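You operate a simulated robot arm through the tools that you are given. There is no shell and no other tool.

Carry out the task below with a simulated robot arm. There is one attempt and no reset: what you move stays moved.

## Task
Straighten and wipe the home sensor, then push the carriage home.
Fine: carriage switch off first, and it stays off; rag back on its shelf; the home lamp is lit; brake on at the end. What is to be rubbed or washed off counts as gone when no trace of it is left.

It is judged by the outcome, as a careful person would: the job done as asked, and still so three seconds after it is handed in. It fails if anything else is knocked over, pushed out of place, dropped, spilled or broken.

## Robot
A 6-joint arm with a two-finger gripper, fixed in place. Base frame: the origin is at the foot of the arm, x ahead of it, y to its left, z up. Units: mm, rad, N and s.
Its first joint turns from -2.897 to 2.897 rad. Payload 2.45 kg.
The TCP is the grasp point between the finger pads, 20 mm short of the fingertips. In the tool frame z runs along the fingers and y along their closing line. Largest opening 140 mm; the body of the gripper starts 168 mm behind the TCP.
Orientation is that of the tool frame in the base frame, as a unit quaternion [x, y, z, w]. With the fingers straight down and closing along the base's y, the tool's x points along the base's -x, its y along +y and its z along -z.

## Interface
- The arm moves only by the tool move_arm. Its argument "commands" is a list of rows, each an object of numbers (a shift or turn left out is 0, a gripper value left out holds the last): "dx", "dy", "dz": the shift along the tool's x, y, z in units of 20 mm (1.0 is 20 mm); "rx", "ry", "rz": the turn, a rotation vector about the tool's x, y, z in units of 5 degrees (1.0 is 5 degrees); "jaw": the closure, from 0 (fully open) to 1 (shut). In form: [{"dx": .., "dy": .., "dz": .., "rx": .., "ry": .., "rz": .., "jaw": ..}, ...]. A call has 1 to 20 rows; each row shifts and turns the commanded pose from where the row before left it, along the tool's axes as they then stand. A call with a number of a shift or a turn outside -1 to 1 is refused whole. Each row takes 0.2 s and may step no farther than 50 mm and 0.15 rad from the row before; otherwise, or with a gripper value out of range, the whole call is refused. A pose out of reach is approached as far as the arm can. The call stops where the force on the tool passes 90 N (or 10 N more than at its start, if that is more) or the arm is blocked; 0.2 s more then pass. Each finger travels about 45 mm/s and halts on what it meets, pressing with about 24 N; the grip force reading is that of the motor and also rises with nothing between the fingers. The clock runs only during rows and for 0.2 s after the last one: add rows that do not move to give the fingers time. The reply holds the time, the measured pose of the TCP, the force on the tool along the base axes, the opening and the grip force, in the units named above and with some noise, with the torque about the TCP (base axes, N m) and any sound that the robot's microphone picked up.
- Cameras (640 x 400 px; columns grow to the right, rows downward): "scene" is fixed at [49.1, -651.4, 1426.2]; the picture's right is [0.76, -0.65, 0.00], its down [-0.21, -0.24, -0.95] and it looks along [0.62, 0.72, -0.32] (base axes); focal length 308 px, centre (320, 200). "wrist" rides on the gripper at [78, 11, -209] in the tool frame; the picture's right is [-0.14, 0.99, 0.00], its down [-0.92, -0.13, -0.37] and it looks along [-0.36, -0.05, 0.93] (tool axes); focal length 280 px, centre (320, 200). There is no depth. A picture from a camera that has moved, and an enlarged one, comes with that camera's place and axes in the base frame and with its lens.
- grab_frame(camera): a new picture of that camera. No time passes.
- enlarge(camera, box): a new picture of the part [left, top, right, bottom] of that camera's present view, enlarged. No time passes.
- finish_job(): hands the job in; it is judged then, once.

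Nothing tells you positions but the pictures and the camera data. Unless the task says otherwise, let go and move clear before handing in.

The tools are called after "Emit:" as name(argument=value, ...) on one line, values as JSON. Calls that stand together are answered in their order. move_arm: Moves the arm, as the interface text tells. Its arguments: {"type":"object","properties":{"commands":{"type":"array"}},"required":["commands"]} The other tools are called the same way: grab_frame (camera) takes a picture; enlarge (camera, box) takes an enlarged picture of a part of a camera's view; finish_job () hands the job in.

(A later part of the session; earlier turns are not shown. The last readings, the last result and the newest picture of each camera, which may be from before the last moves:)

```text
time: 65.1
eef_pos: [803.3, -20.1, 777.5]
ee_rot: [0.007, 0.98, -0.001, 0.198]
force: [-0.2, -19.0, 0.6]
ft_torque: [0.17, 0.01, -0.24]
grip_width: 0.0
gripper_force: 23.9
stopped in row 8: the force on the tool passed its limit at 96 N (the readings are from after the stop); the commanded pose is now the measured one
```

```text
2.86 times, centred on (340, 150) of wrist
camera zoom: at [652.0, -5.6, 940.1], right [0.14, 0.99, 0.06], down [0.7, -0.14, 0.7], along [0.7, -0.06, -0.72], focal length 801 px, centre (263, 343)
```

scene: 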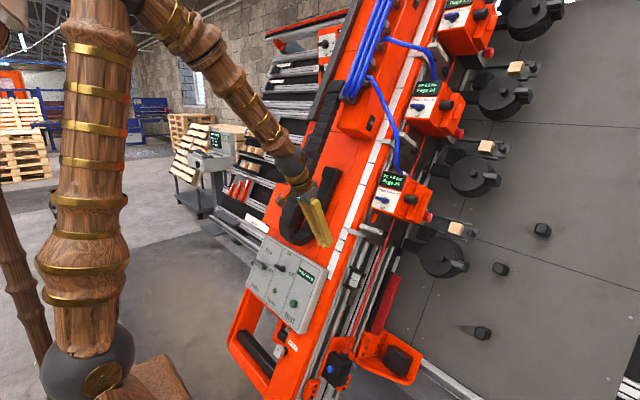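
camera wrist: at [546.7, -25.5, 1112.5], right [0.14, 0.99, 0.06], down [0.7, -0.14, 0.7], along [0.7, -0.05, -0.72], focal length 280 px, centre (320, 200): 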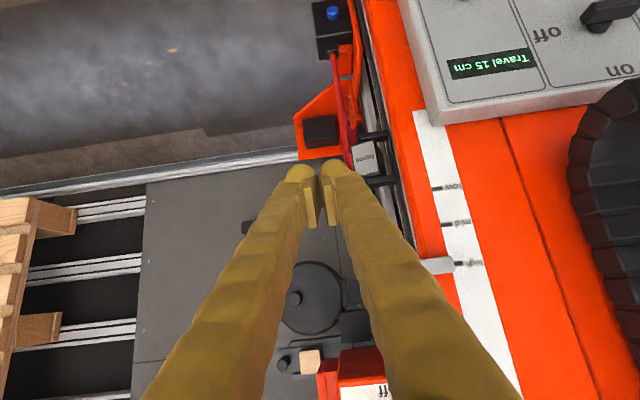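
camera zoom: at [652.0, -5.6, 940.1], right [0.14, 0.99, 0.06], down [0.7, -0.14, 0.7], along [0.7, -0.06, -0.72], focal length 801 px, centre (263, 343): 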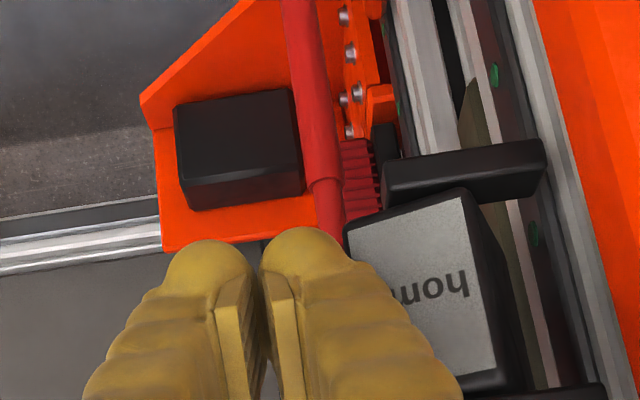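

The push reached 96 N at the sensor's front edge without it turning, so I don't want to force it. I'll move away to the -y side and angle the camera at the sensor to understand its mount.

Emit:
move_arm(commands=[{"dy": -1}, {"dy": -1}, {"dy": -1}, {"dy": -1}, {"dy": -1, "rx": -1}, {"dy": -1, "rx": -1}, {"rx": -1}, {"rx": -1}, {"rx": -1}, {"rx": -1}])

Emit:
grab_frame(camera="wrist")

Emit:
enlarge(camera="scene", box=[335, 255, 375, 300])

```text
time: 67.3
eef_pos: [802.7, -137.5, 775.2]
ee_rot: [-0.045, 0.947, 0.255, 0.193]
force: [1.5, 0.5, 0.2]
ft_torque: [-0.03, 0.01, -0.02]
grip_width: 0.0
gripper_force: 24.2
```

```text
taken
camera wrist: at [658.7, -231.2, 916.4], right [-0.05, 0.86, 0.51], down [0.75, -0.31, 0.59], along [0.66, 0.42, -0.62], focal length 280 px, centre (320, 200)
```

wrist: 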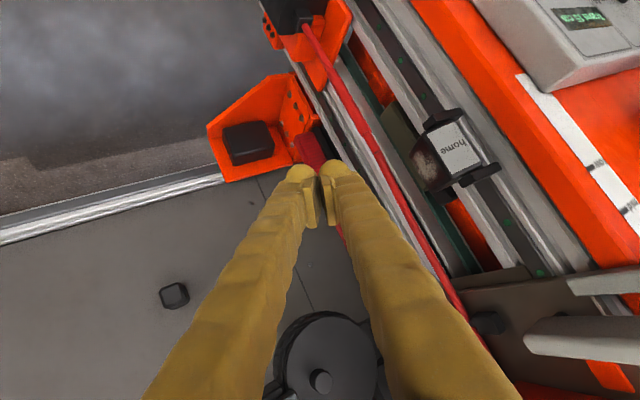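

```text
8.89 times, centred on (355, 278) of scene
camera zoom: at [49.1, -651.4, 1426.2], right [0.76, -0.65, 0.0], down [-0.21, -0.24, -0.95], along [0.62, 0.72, -0.32], focal length 2740 px, centre (9, -489)
```

zoom: 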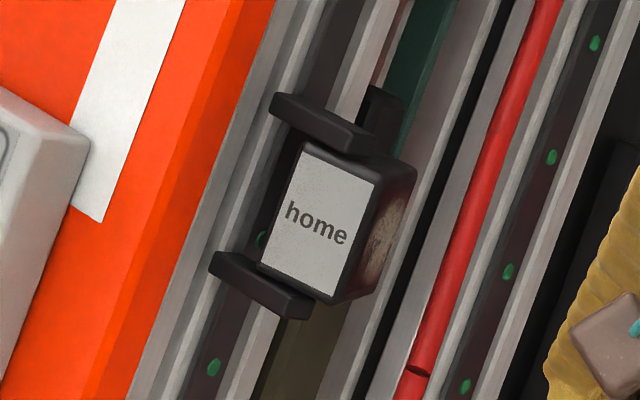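

Emit:
enlarge(camera="wrist", box=[395, 90, 515, 210])

Emit:
enlarge(camera="wrist", box=[360, 200, 640, 400])

```text
3.33 times, centred on (455, 150) of wrist
camera zoom: at [658.7, -231.2, 916.4], right [-0.05, 0.86, 0.51], down [0.75, -0.31, 0.59], along [0.66, 0.42, -0.62], focal length 935 px, centre (-130, 367)
```

zoom: 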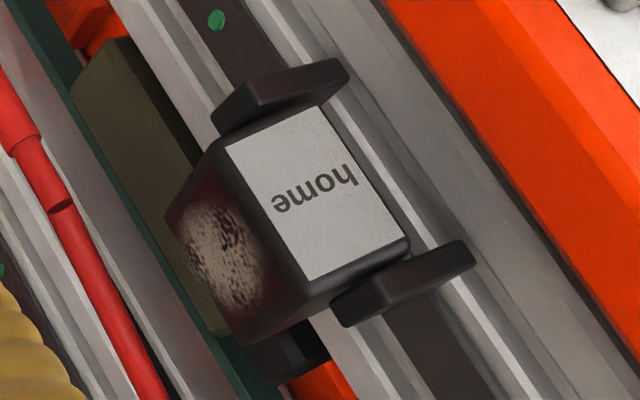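

```text
2.00 times, centred on (500, 300) of wrist
camera zoom: at [658.7, -231.2, 916.4], right [-0.05, 0.86, 0.51], down [0.75, -0.31, 0.59], along [0.66, 0.42, -0.62], focal length 561 px, centre (-40, 0)
```

zoom: 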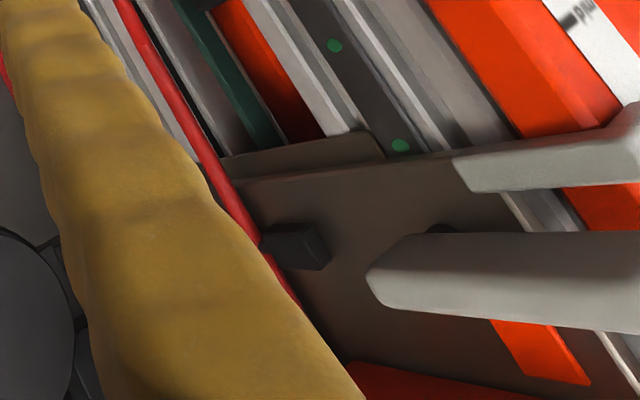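

Very informative: the sensor block sits in a bracket on the beam's side and can be gripped on its front and back near its free -y end. I'll turn the tool to point along +y with the jaws closing along the beam's normal, which gives far better leverage and self-alignment.

Emit:
move_arm(commands=[{"rx": -1}, {"rx": -1}, {"rx": -1}, {"rx": -1}, {"rx": -1}, {"rx": -1}, {"rx": -1}, {"rx": -1}, {"rx": -1}, {"rx": -1}, {"rx": -1}, {"rx": -1}])

Emit:
grab_frame(camera="scene")

```text
time: 69.9
eef_pos: [803.9, -137.1, 775.2]
ee_rot: [-0.136, 0.693, 0.694, 0.145]
force: [0.7, 0.3, -0.3]
ft_torque: [-0.02, -0.03, -0.02]
grip_width: 0.2
gripper_force: 23.8
```

```text
taken
```

scene: 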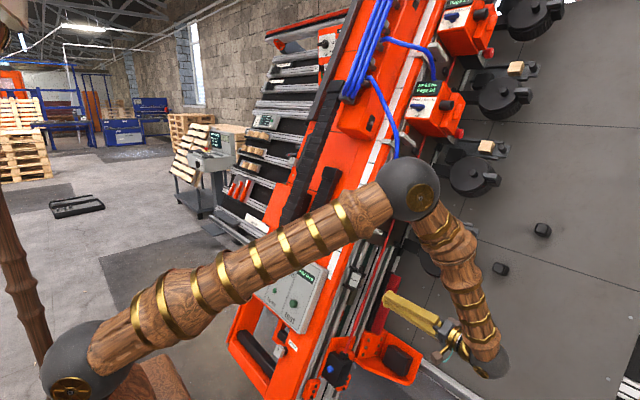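

Reachable. Now rolling so the jaws close along the beam normal, and opening them.

Emit:
move_arm(commands=[{"rz": -0.962, "jaw": 0.3}, {"rz": -0.962}, {"rz": -0.962}, {"rz": -0.962}, {"rz": -0.962}, {"rz": -0.962}, {"rz": -0.962}, {"rz": -0.962}, {"rz": -0.962}, {}, {}])

Emit:
grab_frame(camera="wrist")

Emit:
grab_frame(camera="scene")

```text
time: 72.3
eef_pos: [802.5, -137.8, 776.1]
ee_rot: [-0.38, 0.595, 0.591, 0.39]
force: [1.1, -0.4, 0.1]
ft_torque: [0.05, 0.0, 0.03]
grip_width: 97.8
gripper_force: 0.1
```

```text
taken
camera wrist: at [759.5, -345.0, 708.1], right [-0.85, 0.01, 0.53], down [0.48, -0.38, 0.79], along [0.21, 0.93, 0.32], focal length 280 px, centre (320, 200)
```

wrist: 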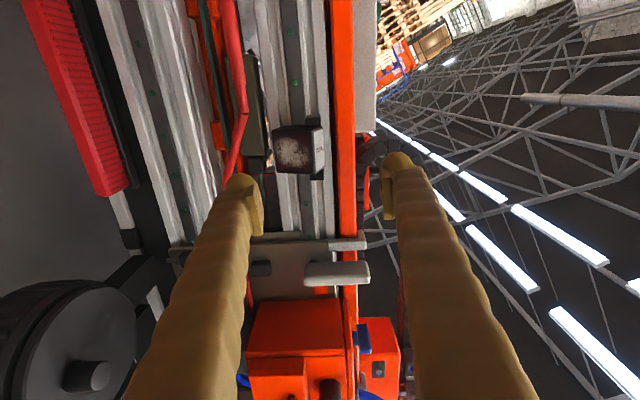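

```text
taken
```

scene: 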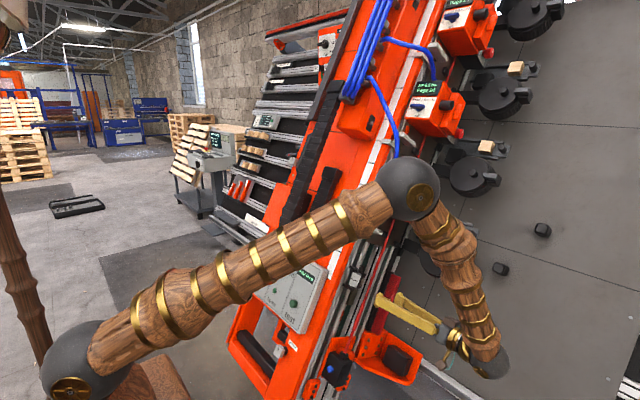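

Excellent view straight onto the beam's side and the sensor's dirty face. Zooming.

Emit:
enlarge(camera="wrist", box=[230, 90, 390, 210])

Emit:
enlarge(camera="wrist", box=[190, 180, 410, 350])

```text
3.33 times, centred on (310, 150) of wrist
camera zoom: at [759.5, -345.0, 708.1], right [-0.85, 0.01, 0.53], down [0.48, -0.38, 0.79], along [0.21, 0.93, 0.32], focal length 935 px, centre (353, 367)
```

zoom: 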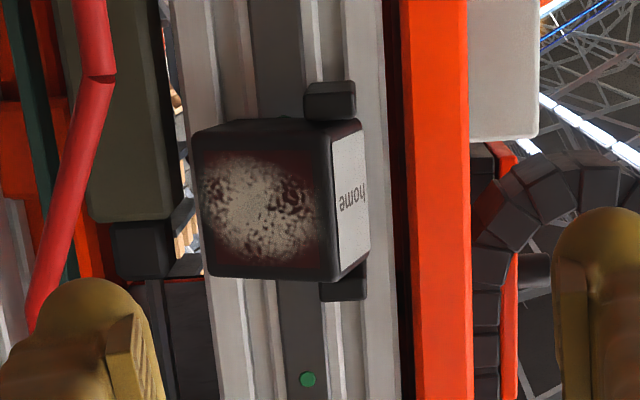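

```text
2.35 times, centred on (300, 265) of wrist
camera zoom: at [759.5, -345.0, 708.1], right [-0.85, 0.01, 0.53], down [0.48, -0.38, 0.79], along [0.21, 0.93, 0.32], focal length 660 px, centre (367, 47)
```

zoom: 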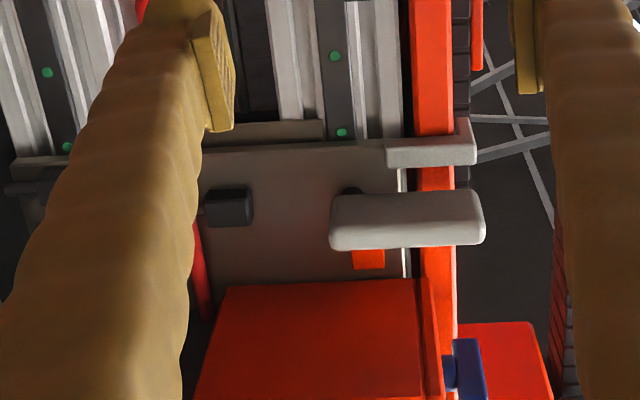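

The block's pivot lies near its front and towards the beam, which explains the poor leverage. I'll line up the jaws (66 mm open) around the block's front and back, staying short of it to check clearance to the red hose.

Emit:
move_arm(commands=[{"dy": -0.8, "dx": -0.4, "jaw": 0.53}, {"dy": -0.78, "dx": -0.4}, {"dz": 1}, {"dz": 1}, {"dz": 0.5}, {}])

Emit:
grab_frame(camera="wrist")

Emit:
enlarge(camera="wrist", box=[220, 70, 420, 230])

Emit:
enlarge(camera="scene", box=[330, 250, 430, 340])

```text
time: 73.7
eef_pos: [838.9, -88.3, 777.3]
ee_rot: [-0.38, 0.595, 0.591, 0.39]
force: [0.5, 0.0, 0.2]
ft_torque: [0.01, -0.01, 0.0]
grip_width: 65.3
gripper_force: 0.0
```

```text
taken
camera wrist: at [795.9, -295.8, 709.8], right [-0.85, 0.01, 0.53], down [0.49, -0.38, 0.79], along [0.21, 0.93, 0.32], focal length 280 px, centre (320, 200)
```

wrist: 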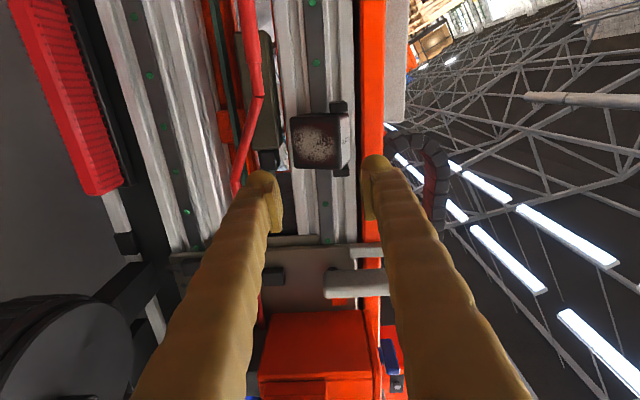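

```text
2.50 times, centred on (320, 150) of wrist
camera zoom: at [795.9, -295.8, 709.8], right [-0.85, 0.01, 0.53], down [0.49, -0.38, 0.79], along [0.21, 0.93, 0.32], focal length 701 px, centre (320, 325)
```

zoom: 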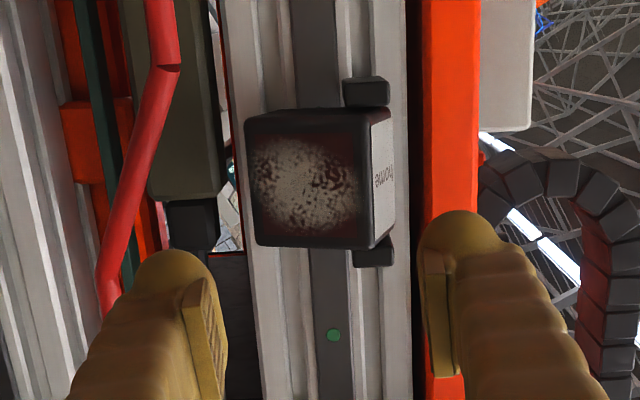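

```text
4.44 times, centred on (380, 295) of scene
camera zoom: at [49.1, -651.4, 1426.2], right [0.76, -0.65, 0.0], down [-0.21, -0.24, -0.95], along [0.62, 0.72, -0.32], focal length 1370 px, centre (53, -222)
```

zoom: 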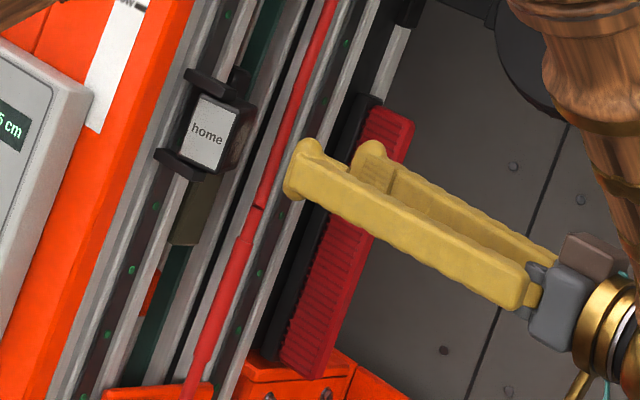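

Clearances look good (hose ~20 mm clear). I'll open slightly wider, centre a bit lower and advance to just short of the block.

Emit:
move_arm(commands=[{"dx": 0.5, "jaw": 0.457}, {"dz": 1}, {"dz": 1}, {"dz": 1}, {"dz": 0.6}])

Emit:
enlarge(camera="wrist", box=[220, 70, 420, 230])

Emit:
enlarge(camera="scene", box=[330, 250, 400, 310])

```text
time: 74.9
eef_pos: [835.7, -16.5, 769.4]
ee_rot: [-0.381, 0.594, 0.591, 0.39]
force: [-0.8, -0.5, 0.1]
ft_torque: [-0.02, 0.02, -0.01]
grip_width: 76.0
gripper_force: 0.1
```

```text
2.50 times, centred on (320, 150) of wrist
camera zoom: at [792.3, -223.7, 701.8], right [-0.85, 0.01, 0.53], down [0.48, -0.38, 0.79], along [0.21, 0.93, 0.32], focal length 701 px, centre (320, 325)
```

zoom: 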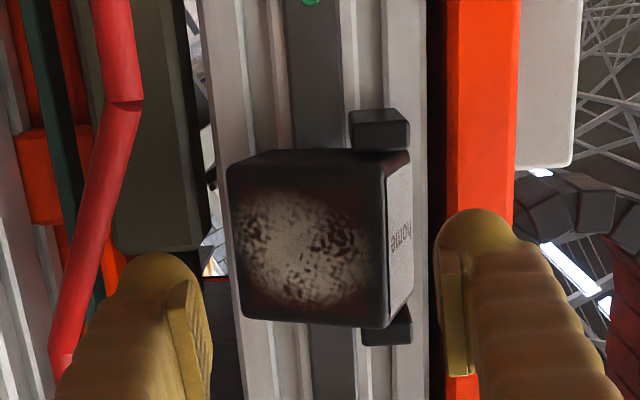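

```text
6.67 times, centred on (365, 280) of scene
camera zoom: at [49.1, -651.4, 1426.2], right [0.76, -0.65, 0.0], down [-0.21, -0.24, -0.95], along [0.62, 0.72, -0.32], focal length 2055 px, centre (20, -333)
```

zoom: 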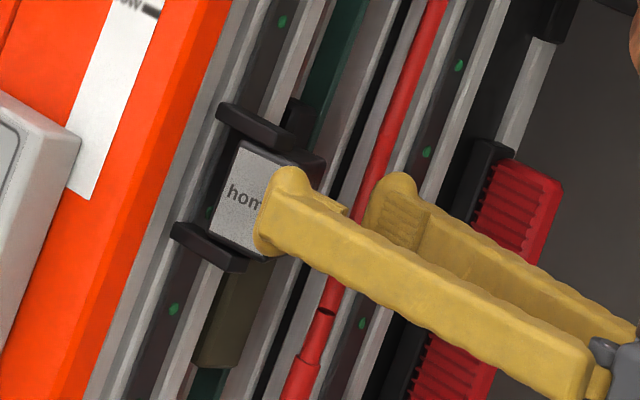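

Emit:
move_arm(commands=[{"dx": 0.4, "dy": 0.1}, {"dz": 0.5}, {"dz": 0.5}, {"dz": 0.5}])

Emit:
enlarge(camera="wrist", box=[220, 70, 420, 230])

Emit:
enlarge(camera="scene", box=[330, 250, 400, 310])

```text
time: 75.9
eef_pos: [832.2, 14.5, 761.3]
ee_rot: [-0.381, 0.594, 0.592, 0.39]
force: [-0.4, -0.2, -0.1]
ft_torque: [-0.01, 0.01, 0.0]
grip_width: 76.0
gripper_force: 0.1
```

```text
2.50 times, centred on (320, 150) of wrist
camera zoom: at [788.3, -193.1, 694.2], right [-0.85, 0.01, 0.53], down [0.48, -0.38, 0.79], along [0.21, 0.93, 0.32], focal length 701 px, centre (320, 325)
```

zoom: 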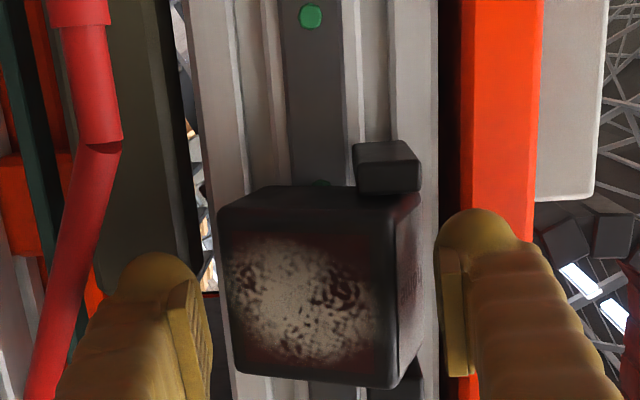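

```text
6.67 times, centred on (365, 280) of scene
camera zoom: at [49.1, -651.4, 1426.2], right [0.76, -0.65, 0.0], down [-0.21, -0.24, -0.95], along [0.62, 0.72, -0.32], focal length 2055 px, centre (20, -333)
```

zoom: 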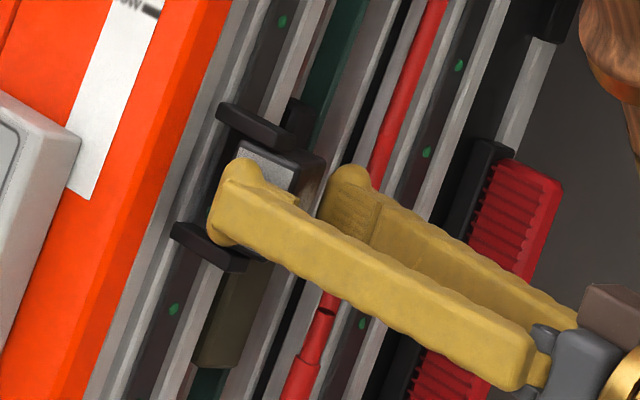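

Jaws straddle the block freely. Closing gently to square it up.

Emit:
move_arm(commands=[{"jaw": 0.55}, {"jaw": 0.6}, {"jaw": 0.65}, {"jaw": 0.7}, {}, {}])

Emit:
enlarge(camera="wrist", box=[220, 70, 420, 230])

Emit:
enlarge(camera="scene", box=[330, 250, 400, 310])

```text
time: 77.3
eef_pos: [829.2, 13.5, 761.3]
ee_rot: [-0.382, 0.593, 0.592, 0.39]
force: [-39.8, -25.3, 12.8]
ft_torque: [0.04, 0.97, 0.03]
grip_width: 57.2
gripper_force: 45.6
```

```text
2.50 times, centred on (320, 150) of wrist
camera zoom: at [787.2, -193.7, 694.4], right [-0.85, 0.01, 0.53], down [0.49, -0.38, 0.79], along [0.21, 0.93, 0.32], focal length 701 px, centre (320, 325)
```

zoom: 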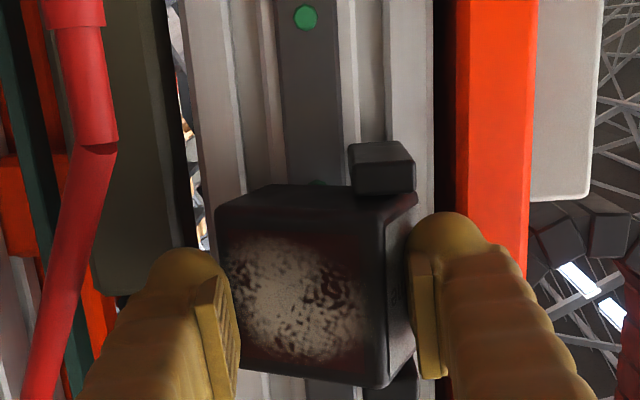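

```text
6.67 times, centred on (365, 280) of scene
camera zoom: at [49.1, -651.4, 1426.2], right [0.76, -0.65, 0.0], down [-0.21, -0.24, -0.95], along [0.62, 0.72, -0.32], focal length 2055 px, centre (20, -333)
```

zoom: 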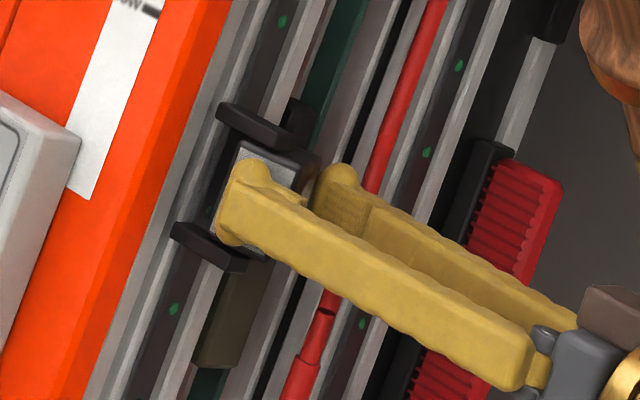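

Gripped at 57 mm, still somewhat twisted and pulling on one side. I'll shift slowly outward (+n) so the back finger swings the free end forward.

Emit:
move_arm(commands=[{"dy": 0.1, "jaw": 0.75}, {"dy": 0.05}, {"dy": 0.05}, {"dy": 0.05}, {}])

Emit:
enlarge(camera="wrist", box=[220, 70, 420, 230])

```text
time: 78.5
eef_pos: [828.4, 11.9, 763.7]
ee_rot: [-0.381, 0.595, 0.59, 0.391]
force: [22.1, -55.1, -25.0]
ft_torque: [-0.71, 0.68, -1.81]
grip_width: 52.8
gripper_force: 44.9
```

```text
2.50 times, centred on (320, 150) of wrist
camera zoom: at [784.7, -194.8, 696.3], right [-0.85, 0.01, 0.53], down [0.48, -0.38, 0.79], along [0.21, 0.93, 0.32], focal length 701 px, centre (320, 325)
```

zoom: 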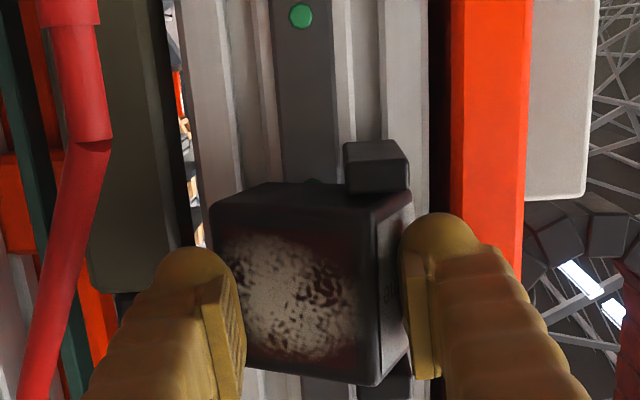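

The opening shrank to 52.8 mm, so the block is swinging straight. Relieving the sideways load and continuing.

Emit:
move_arm(commands=[{"dz": -0.08}, {"dz": -0.05}, {"dy": 0.04, "jaw": 0.8}, {"dy": 0.04}, {}])

Emit:
enlarge(camera="wrist", box=[220, 70, 420, 230])

Emit:
enlarge(camera="scene", box=[330, 250, 400, 310])

```text
time: 79.7
eef_pos: [827.8, 10.8, 764.8]
ee_rot: [-0.381, 0.595, 0.59, 0.391]
force: [59.6, -60.7, -19.2]
ft_torque: [-0.61, 0.77, -2.82]
grip_width: 47.0
gripper_force: 45.3
```

```text
2.50 times, centred on (320, 150) of wrist
camera zoom: at [783.1, -197.1, 697.2], right [-0.85, 0.01, 0.53], down [0.48, -0.38, 0.79], along [0.21, 0.93, 0.32], focal length 701 px, centre (320, 325)
```

zoom: 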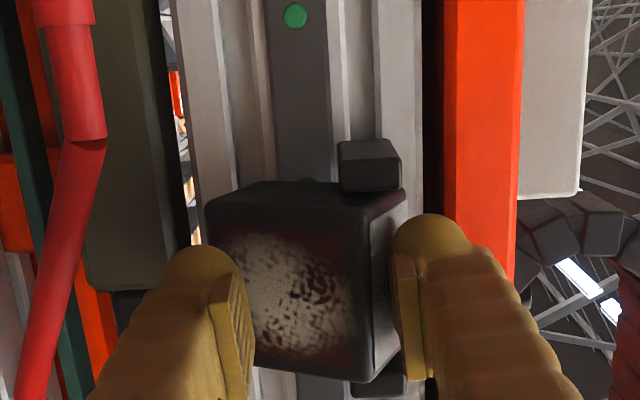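

```text
6.67 times, centred on (365, 280) of scene
camera zoom: at [49.1, -651.4, 1426.2], right [0.76, -0.65, 0.0], down [-0.21, -0.24, -0.95], along [0.62, 0.72, -0.32], focal length 2055 px, centre (20, -333)
```

zoom: 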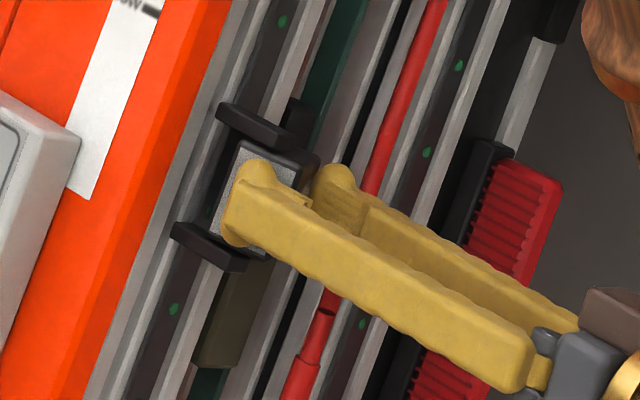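

Forces are building, so I'll open and look at how the block sits now.

Emit:
move_arm(commands=[{"jaw": 0.45}, {}, {}, {"dz": -1}, {"dz": -1}, {"dz": -1}])

Emit:
enlarge(camera="wrist", box=[220, 70, 420, 230])

Emit:
enlarge(camera="scene", box=[335, 255, 375, 300])

```text
time: 81.1
eef_pos: [822.3, -48.6, 764.9]
ee_rot: [-0.381, 0.593, 0.592, 0.39]
force: [0.1, -0.4, -0.4]
ft_torque: [0.01, -0.02, 0.01]
grip_width: 77.2
gripper_force: 0.1
```

```text
2.50 times, centred on (320, 150) of wrist
camera zoom: at [779.7, -256.6, 697.5], right [-0.85, 0.01, 0.53], down [0.49, -0.38, 0.79], along [0.21, 0.93, 0.32], focal length 701 px, centre (320, 325)
```

zoom: 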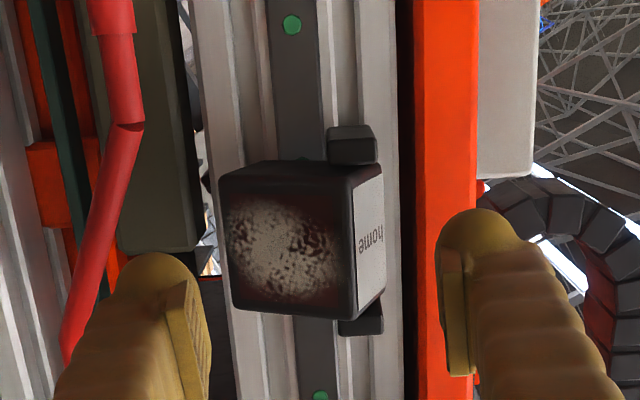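

```text
8.89 times, centred on (355, 278) of scene
camera zoom: at [49.1, -651.4, 1426.2], right [0.76, -0.65, 0.0], down [-0.21, -0.24, -0.95], along [0.62, 0.72, -0.32], focal length 2740 px, centre (9, -489)
```

zoom: 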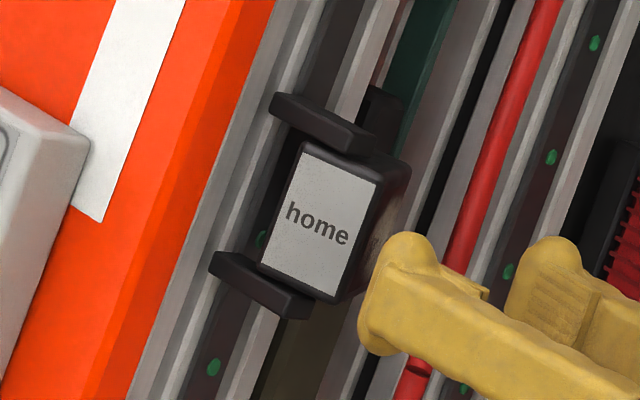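

The block went slightly the wrong way: I was pushing inward (+y) on its back edge. Re-gripping and pulling outward (-y, +n) should turn it the right way. Going back in around it.

Emit:
move_arm(commands=[{"dy": -0.45, "jaw": 0.45}, {"dz": 1}, {"dz": 1}, {"dz": 0.7}, {"dz": 0.5}])

Emit:
enlarge(camera="wrist", box=[220, 70, 420, 230])

```text
time: 82.3
eef_pos: [833.1, 17.1, 761.4]
ee_rot: [-0.381, 0.594, 0.591, 0.391]
force: [0.3, 0.0, 1.0]
ft_torque: [0.0, 0.01, 0.03]
grip_width: 77.1
gripper_force: 0.1
```

```text
2.50 times, centred on (320, 150) of wrist
camera zoom: at [790.4, -191.3, 694.0], right [-0.85, 0.01, 0.53], down [0.48, -0.38, 0.79], along [0.21, 0.93, 0.32], focal length 701 px, centre (320, 325)
```

zoom: 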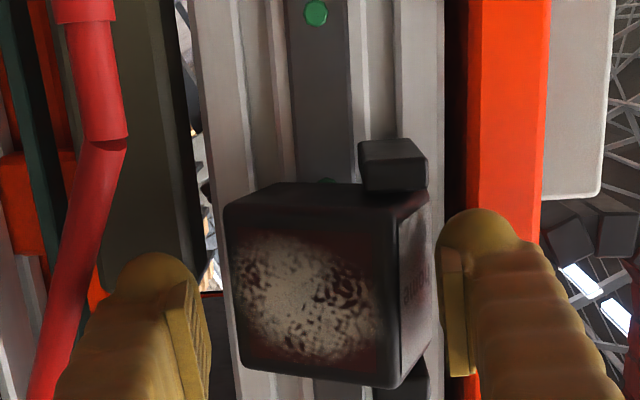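

Emit:
move_arm(commands=[{"jaw": 0.6}, {"jaw": 0.8}, {"dy": 0.1}, {}])

Emit:
move_arm(commands=[{"dz": -0.08, "dy": 0.05}, {"dz": -0.08, "dy": 0.05}, {"dz": -0.08}, {}])

Emit:
enlarge(camera="wrist", box=[220, 70, 420, 230])

```text
time: 83.3
eef_pos: [831.6, 15.9, 762.4]
ee_rot: [-0.38, 0.594, 0.592, 0.39]
force: [-24.9, -14.6, 12.7]
ft_torque: [0.05, 1.09, -0.19]
grip_width: 60.9
gripper_force: 45.3
```

```text
time: 84.3
eef_pos: [829.3, 10.5, 764.2]
ee_rot: [-0.381, 0.594, 0.591, 0.391]
force: [-49.2, -15.4, 26.2]
ft_torque: [0.32, 1.16, 0.24]
grip_width: 50.2
gripper_force: 44.7
```

```text
2.50 times, centred on (320, 150) of wrist
camera zoom: at [785.7, -196.6, 696.3], right [-0.85, 0.01, 0.53], down [0.49, -0.38, 0.79], along [0.21, 0.93, 0.32], focal length 701 px, centre (320, 325)
```

zoom: 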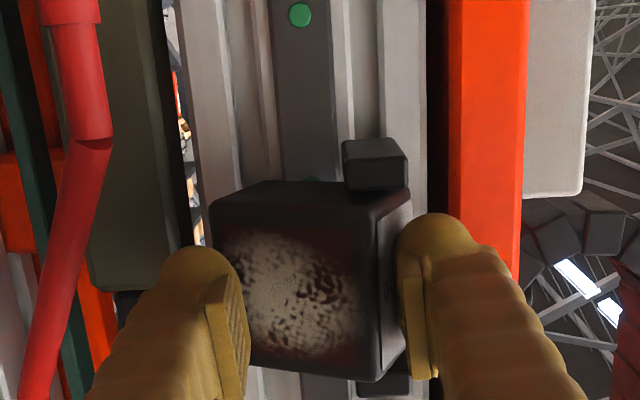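

Emit:
move_arm(commands=[{"dy": 0.08, "dz": -0.05}, {"dy": 0.08, "dz": -0.05}, {"dy": 0.08}, {}])

Emit:
enlarge(camera="wrist", box=[220, 70, 420, 230])

Emit:
enlarge(camera="scene", box=[335, 255, 375, 300])

```text
time: 85.3
eef_pos: [825.3, 7.9, 764.9]
ee_rot: [-0.38, 0.596, 0.589, 0.392]
force: [-11.5, -32.9, 13.7]
ft_torque: [-0.01, 1.02, -0.66]
grip_width: 41.2
gripper_force: 44.9
```

```text
2.50 times, centred on (320, 150) of wrist
camera zoom: at [782.1, -199.8, 697.6], right [-0.85, 0.01, 0.53], down [0.48, -0.38, 0.79], along [0.21, 0.93, 0.32], focal length 701 px, centre (320, 325)
```

zoom: 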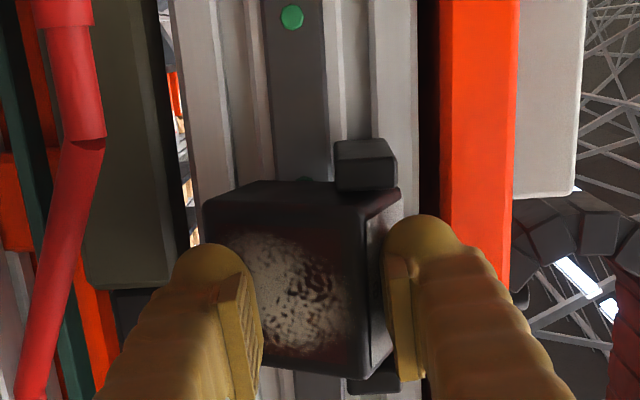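

```text
8.89 times, centred on (355, 278) of scene
camera zoom: at [49.1, -651.4, 1426.2], right [0.76, -0.65, 0.0], down [-0.21, -0.24, -0.95], along [0.62, 0.72, -0.32], focal length 2740 px, centre (9, -489)
```

zoom: 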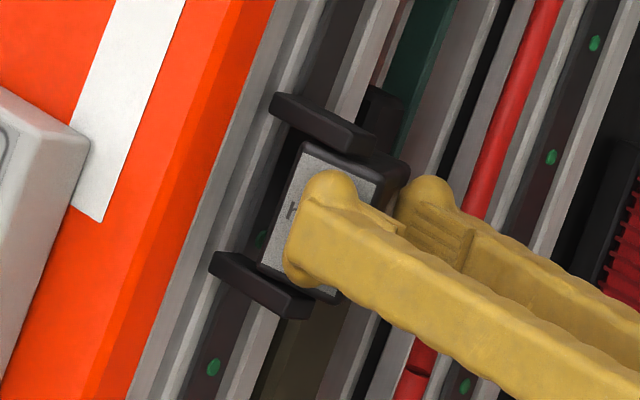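

The back finger slipped off the corner onto the dirty face. Instead I'll use the fully-open back finger (on its hard stop) as a hook behind the block, deeper in, and pull it outward. Backing out to set that up.

Emit:
move_arm(commands=[{"jaw": 0.4}, {}, {"dz": -1}, {"dz": -1}, {"dz": -1, "jaw": 0}, {"dy": 0.72, "dx": -0.29}, {"dy": 0.72, "dx": -0.29}, {}, {}])

Emit:
enlarge(camera="wrist", box=[180, 70, 380, 230])

Emit:
enlarge(camera="scene", box=[335, 255, 375, 300])

```text
time: 87.3
eef_pos: [802.1, -51.2, 787.0]
ee_rot: [-0.381, 0.594, 0.591, 0.39]
force: [0.7, 0.9, 0.2]
ft_torque: [0.02, -0.02, 0.0]
grip_width: 139.7
gripper_force: 0.0
```

```text
2.50 times, centred on (280, 150) of wrist
camera zoom: at [759.8, -258.8, 720.5], right [-0.85, 0.01, 0.53], down [0.48, -0.38, 0.79], along [0.21, 0.93, 0.32], focal length 701 px, centre (420, 325)
```

zoom: 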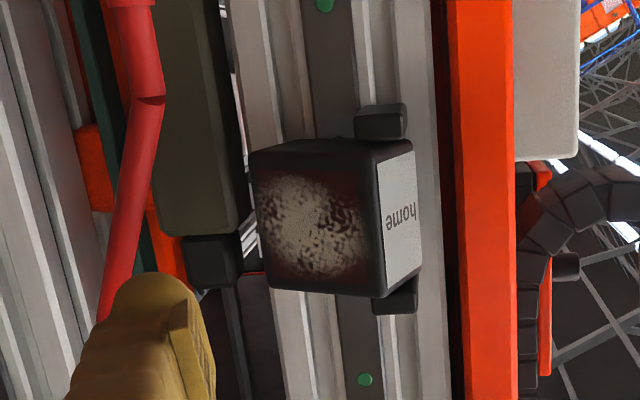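

```text
8.89 times, centred on (355, 278) of scene
camera zoom: at [49.1, -651.4, 1426.2], right [0.76, -0.65, 0.0], down [-0.21, -0.24, -0.95], along [0.62, 0.72, -0.32], focal length 2740 px, centre (9, -489)
```

zoom: 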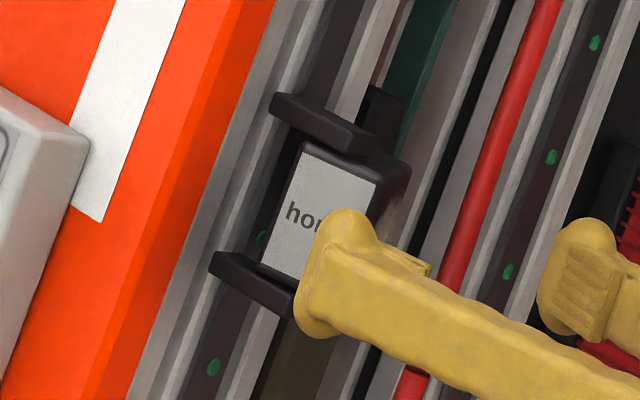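

The parts behind are well deep (y≈100), so there is room. Advancing the hook finger behind the block.

Emit:
move_arm(commands=[{"dz": 1}, {"dz": 1}, {"dz": 1}, {"dz": 0.4}, {"dz": 0.35}])

Emit:
enlarge(camera="wrist", box=[180, 70, 380, 230])

Emit:
enlarge(camera="scene", box=[335, 255, 375, 300])

```text
time: 88.5
eef_pos: [803.0, 22.0, 787.0]
ee_rot: [-0.381, 0.594, 0.591, 0.39]
force: [-0.8, 0.6, 0.2]
ft_torque: [-0.02, -0.01, -0.04]
grip_width: 140.0
gripper_force: 0.0
```

```text
2.50 times, centred on (280, 150) of wrist
camera zoom: at [760.2, -183.9, 720.1], right [-0.85, 0.01, 0.53], down [0.48, -0.38, 0.79], along [0.21, 0.93, 0.32], focal length 701 px, centre (420, 325)
```

zoom: 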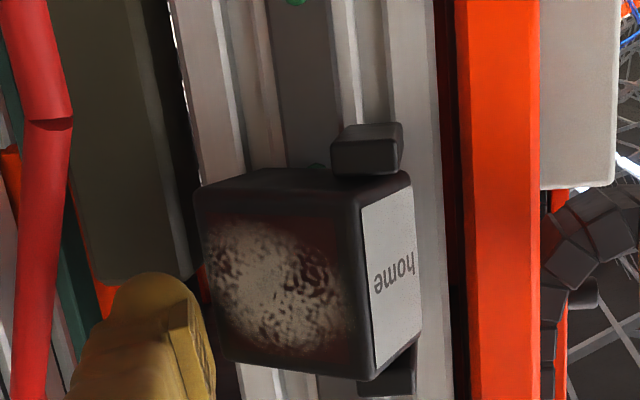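

```text
8.89 times, centred on (355, 278) of scene
camera zoom: at [49.1, -651.4, 1426.2], right [0.76, -0.65, 0.0], down [-0.21, -0.24, -0.95], along [0.62, 0.72, -0.32], focal length 2740 px, centre (9, -489)
```

zoom: 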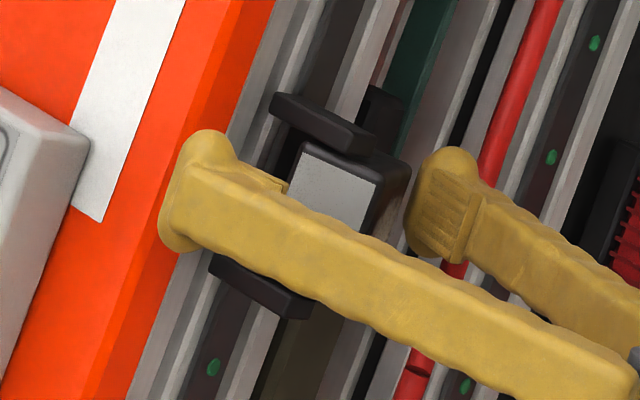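

The hook finger is behind the block's back edge. Now drawing it outward (+n) slowly until contact.

Emit:
move_arm(commands=[{"dy": 0.1}, {"dy": 0.1}, {"dy": 0.1}, {"dy": 0.05}])

Emit:
move_arm(commands=[{"dy": 0.05}, {"dy": 0.05}, {}])

Emit:
enlarge(camera="wrist", box=[180, 70, 380, 230])

```text
time: 89.5
eef_pos: [797.6, 22.9, 789.9]
ee_rot: [-0.38, 0.595, 0.59, 0.391]
force: [18.2, -18.1, -7.5]
ft_torque: [-0.46, 0.14, -1.4]
grip_width: 140.4
gripper_force: 0.1
```

```text
time: 90.3
eef_pos: [796.8, 23.1, 790.2]
ee_rot: [-0.38, 0.595, 0.591, 0.39]
force: [26.4, -26.0, -16.3]
ft_torque: [-0.76, 0.56, -2.2]
grip_width: 140.6
gripper_force: 0.1
```

```text
2.50 times, centred on (280, 150) of wrist
camera zoom: at [752.9, -185.2, 723.0], right [-0.85, 0.01, 0.53], down [0.48, -0.38, 0.79], along [0.21, 0.93, 0.32], focal length 701 px, centre (420, 325)
```

zoom: 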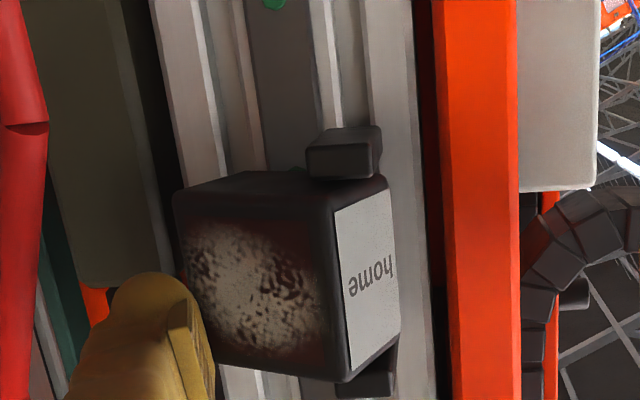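

The hook contacts too near the pivot to help, and the joint seems stiff but slow-moving. I'll back out, close the fingers and press their tips steadily (+y) on the front edge of the dirty face, which should swing the front back into line and come flush when square.

Emit:
move_arm(commands=[{"dy": -0.3}, {"dz": -1}, {"dz": -1}, {"dz": -1}, {"dz": -1}, {"dz": -0.6, "jaw": 1}, {"dy": -0.6, "dx": 0.7}, {}, {}, {}, {}, {}])

Emit:
enlarge(camera="wrist", box=[220, 70, 420, 230])

Emit:
enlarge(camera="scene", box=[335, 255, 375, 300])

```text
time: 92.9
eef_pos: [805.7, -68.9, 770.1]
ee_rot: [-0.38, 0.595, 0.591, 0.39]
force: [-0.1, -0.4, -0.1]
ft_torque: [-0.02, 0.02, -0.03]
grip_width: 0.1
gripper_force: 3.0
```

```text
2.50 times, centred on (320, 150) of wrist
camera zoom: at [761.7, -276.3, 703.3], right [-0.85, 0.01, 0.53], down [0.48, -0.38, 0.79], along [0.21, 0.93, 0.32], focal length 701 px, centre (320, 325)
```

zoom: 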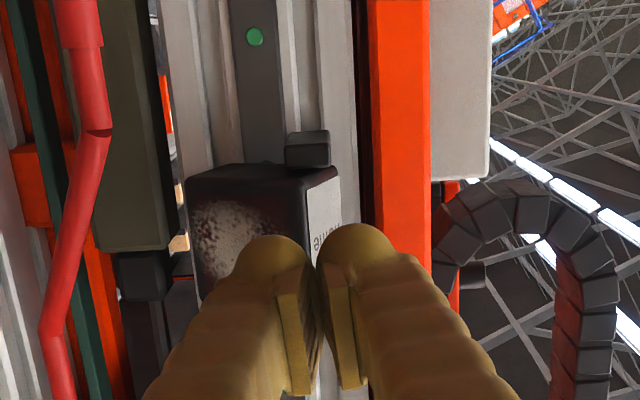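

```text
8.89 times, centred on (355, 278) of scene
camera zoom: at [49.1, -651.4, 1426.2], right [0.76, -0.65, 0.0], down [-0.21, -0.24, -0.95], along [0.62, 0.72, -0.32], focal length 2740 px, centre (9, -489)
```

zoom: 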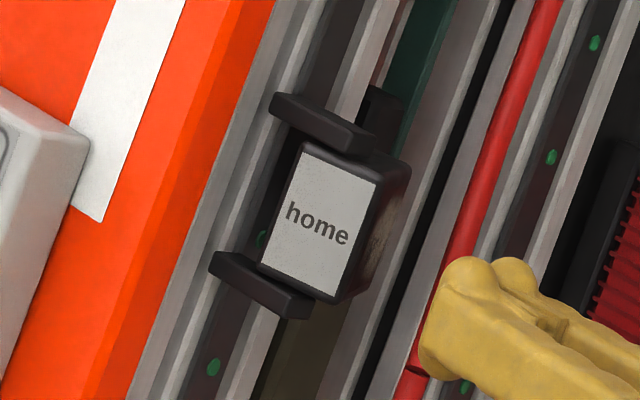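

Emit:
move_arm(commands=[{"dz": 1}, {"dz": 0.9}, {"dz": 0.5}, {"dz": 0.05}, {"dz": 0.05}, {"dz": 0.05}, {"dz": 0.05}])

Emit:
enlarge(camera="wrist", box=[220, 70, 420, 230])

Emit:
enlarge(camera="scene", box=[335, 255, 375, 300])

```text
time: 94.5
eef_pos: [806.1, -16.8, 770.8]
ee_rot: [-0.381, 0.594, 0.591, 0.39]
force: [0.7, 0.7, 0.0]
ft_torque: [0.0, 0.0, -0.04]
grip_width: 0.1
gripper_force: 24.5
```

```text
2.50 times, centred on (320, 150) of wrist
camera zoom: at [762.4, -224.5, 703.3], right [-0.85, 0.01, 0.53], down [0.48, -0.38, 0.79], along [0.21, 0.93, 0.32], focal length 701 px, centre (320, 325)
```

zoom: 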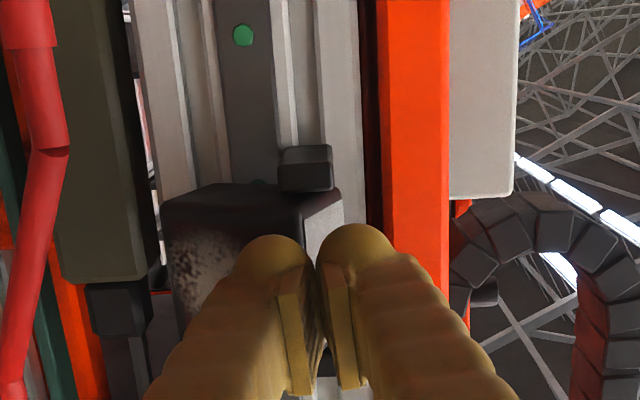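

```text
8.89 times, centred on (355, 278) of scene
camera zoom: at [49.1, -651.4, 1426.2], right [0.76, -0.65, 0.0], down [-0.21, -0.24, -0.95], along [0.62, 0.72, -0.32], focal length 2740 px, centre (9, -489)
```

zoom: 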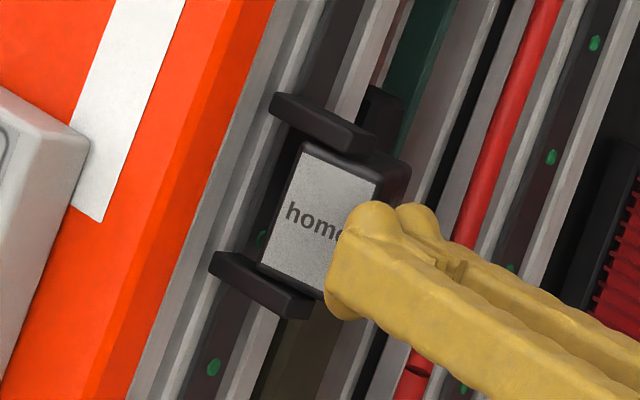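

Emit:
move_arm(commands=[{"dz": -0.2}, {"dy": -0.35}, {"dz": 0.2}, {"dz": 0.06}, {"dz": 0.06}, {"dz": 0.06}, {"dz": 0.06}])

```text
time: 96.1
eef_pos: [812.1, -12.7, 767.6]
ee_rot: [-0.381, 0.594, 0.591, 0.39]
force: [-0.4, -0.5, 0.2]
ft_torque: [0.01, 0.03, -0.04]
grip_width: 0.1
gripper_force: 24.0
```

Emit:
move_arm(commands=[{"dz": 0.06}, {"dz": 0.06}, {"dz": 0.06}, {"dz": 0.06}, {"dz": 0.04}, {"dz": 0.04}])

Emit:
enlarge(camera="scene", box=[335, 255, 375, 300])

Emit:
enlarge(camera="wrist", box=[220, 70, 420, 230])

```text
time: 97.5
eef_pos: [813.0, -8.7, 767.4]
ee_rot: [-0.381, 0.594, 0.591, 0.391]
force: [-21.2, -86.2, 12.6]
ft_torque: [0.01, 0.32, 0.13]
grip_width: 5.8
gripper_force: 30.1
```

```text
8.89 times, centred on (355, 278) of scene
camera zoom: at [49.1, -651.4, 1426.2], right [0.76, -0.65, 0.0], down [-0.21, -0.24, -0.95], along [0.62, 0.72, -0.32], focal length 2740 px, centre (9, -489)
```

zoom: 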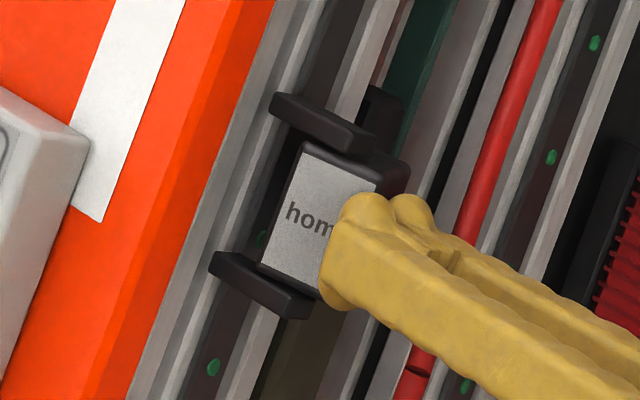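

```text
2.50 times, centred on (320, 150) of wrist
camera zoom: at [768.5, -215.5, 700.4], right [-0.85, 0.01, 0.53], down [0.48, -0.38, 0.79], along [0.21, 0.93, 0.32], focal length 701 px, centre (320, 325)
```

zoom: 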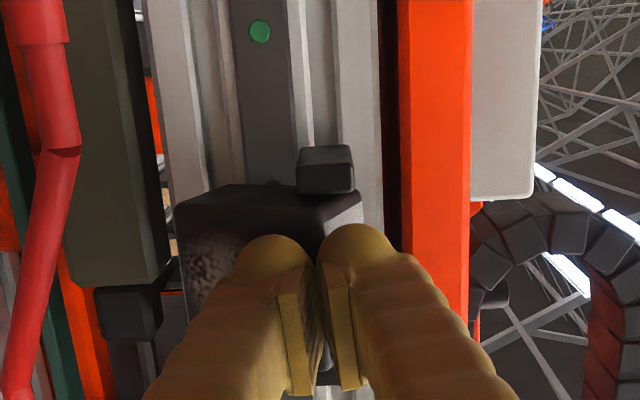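

Holding steady pressure to see if it creeps.

Emit:
move_arm(commands=[{}, {}, {}, {}, {}, {}])

```text
time: 97.8
eef_pos: [812.3, -8.2, 768.1]
ee_rot: [-0.38, 0.595, 0.591, 0.391]
force: [-8.7, -16.0, 4.1]
ft_torque: [0.14, 0.31, 0.01]
grip_width: 5.8
gripper_force: 29.3
stopped in row 1: the force on the tool passed its limit at 102 N (the readings are from after the stop); the commanded pose is now the measured one
```

The front-edge push has too little lever arm. The hook behind the back corner is right, but it must be pulled outward along -y as well as +n (otherwise friction locks it). Setting that up again, deeper this time.

Emit:
move_arm(commands=[{"dz": -1}, {"dz": -1}, {"dz": -1, "jaw": 0}, {"dy": 0.4, "dx": -0.35}, {"dy": 0.38, "dx": -0.35}, {}, {}, {}, {}, {"dz": 1}, {"dz": 1}, {"dz": 1}, {"dz": 1}, {"dz": 0.8}])

Emit:
enlarge(camera="wrist", box=[180, 70, 380, 230])

Emit:
enlarge(camera="scene", box=[335, 255, 375, 300])

```text
time: 100.8
eef_pos: [803.5, 28.8, 785.3]
ee_rot: [-0.38, 0.595, 0.591, 0.391]
force: [0.4, 0.1, -0.7]
ft_torque: [-0.03, 0.04, -0.04]
grip_width: 139.9
gripper_force: 0.0
```

```text
2.50 times, centred on (280, 150) of wrist
camera zoom: at [759.8, -178.6, 718.3], right [-0.85, 0.01, 0.53], down [0.48, -0.38, 0.79], along [0.21, 0.93, 0.32], focal length 701 px, centre (420, 325)
```

zoom: 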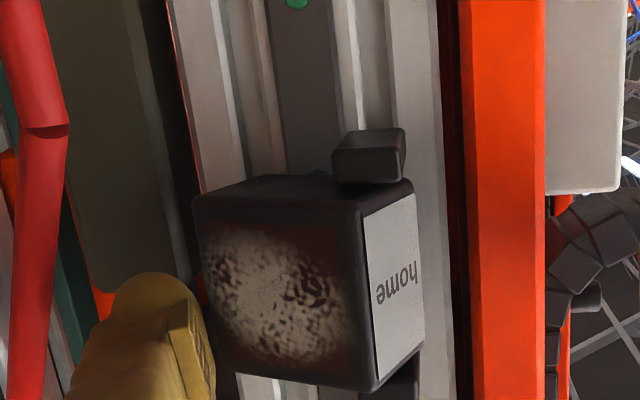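

```text
8.89 times, centred on (355, 278) of scene
camera zoom: at [49.1, -651.4, 1426.2], right [0.76, -0.65, 0.0], down [-0.21, -0.24, -0.95], along [0.62, 0.72, -0.32], focal length 2740 px, centre (9, -489)
```

zoom: 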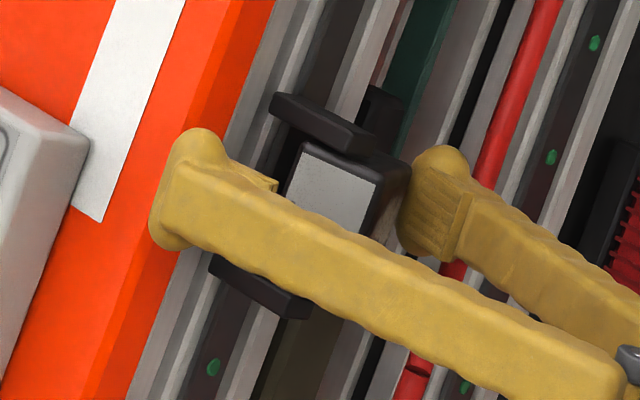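

Emit:
move_arm(commands=[{"dy": 0.1}, {"dy": 0.1}, {"dy": 0.05, "dz": -0.05}, {"dy": 0.05, "dz": -0.08}])

Emit:
move_arm(commands=[{"dy": 0.05, "dz": -0.08}, {"dy": 0.05, "dz": -0.08}])

Emit:
enlarge(camera="wrist", box=[180, 70, 380, 230])

```text
time: 101.7
eef_pos: [802.3, 26.6, 786.6]
ee_rot: [-0.379, 0.598, 0.588, 0.393]
force: [21.1, -1.0, -14.7]
ft_torque: [-0.03, 0.57, -0.17]
grip_width: 140.0
gripper_force: 0.3
stopped in row 4: the force on the tool passed its limit at 95 N (the readings are from after the stop); the commanded pose is now the measured one
```

```text
time: 102.3
eef_pos: [802.4, 23.9, 786.2]
ee_rot: [-0.379, 0.597, 0.588, 0.393]
force: [62.5, -9.8, -41.2]
ft_torque: [-0.27, 1.8, -0.77]
grip_width: 140.5
gripper_force: 0.2
```

```text
2.50 times, centred on (280, 150) of wrist
camera zoom: at [756.7, -184.1, 720.1], right [-0.85, 0.02, 0.53], down [0.48, -0.38, 0.79], along [0.22, 0.93, 0.31], focal length 701 px, centre (420, 325)
```

zoom: 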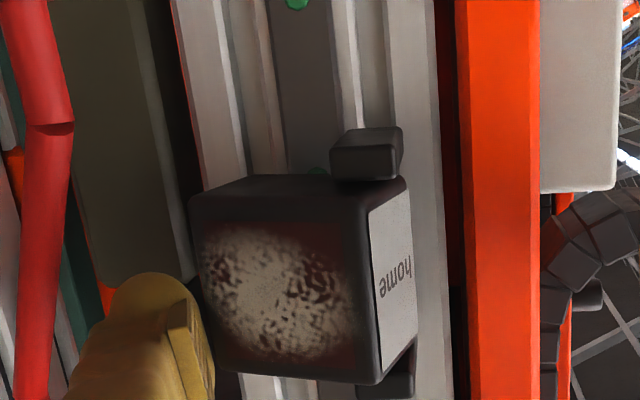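

It's turning the right way now. Continuing along that arc.

Emit:
move_arm(commands=[{"dz": -0.1}, {"dz": -0.1, "dy": 0.02}, {"dz": -0.08, "dy": 0.02}])

Emit:
enlarge(camera="wrist", box=[180, 70, 380, 230])

```text
time: 102.9
eef_pos: [802.1, 19.0, 787.0]
ee_rot: [-0.379, 0.598, 0.586, 0.393]
force: [17.8, -5.1, -13.8]
ft_torque: [-0.08, 0.62, -0.35]
grip_width: 140.2
gripper_force: 0.1
stopped in row 2: the force on the tool passed its limit at 91 N (the readings are from after the stop); the commanded pose is now the measured one
```

```text
2.50 times, centred on (280, 150) of wrist
camera zoom: at [756.1, -188.2, 720.4], right [-0.85, 0.02, 0.53], down [0.48, -0.38, 0.79], along [0.22, 0.92, 0.31], focal length 701 px, centre (420, 325)
```

zoom: 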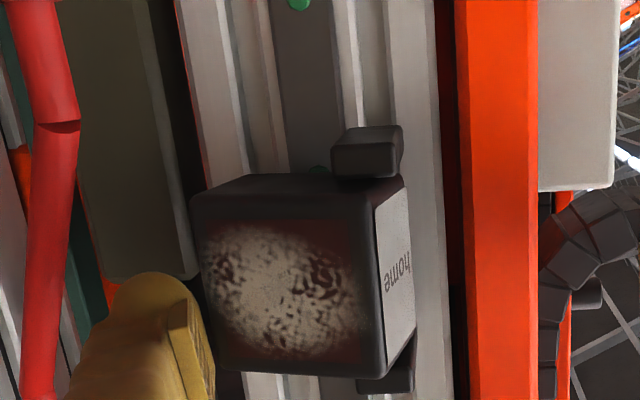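

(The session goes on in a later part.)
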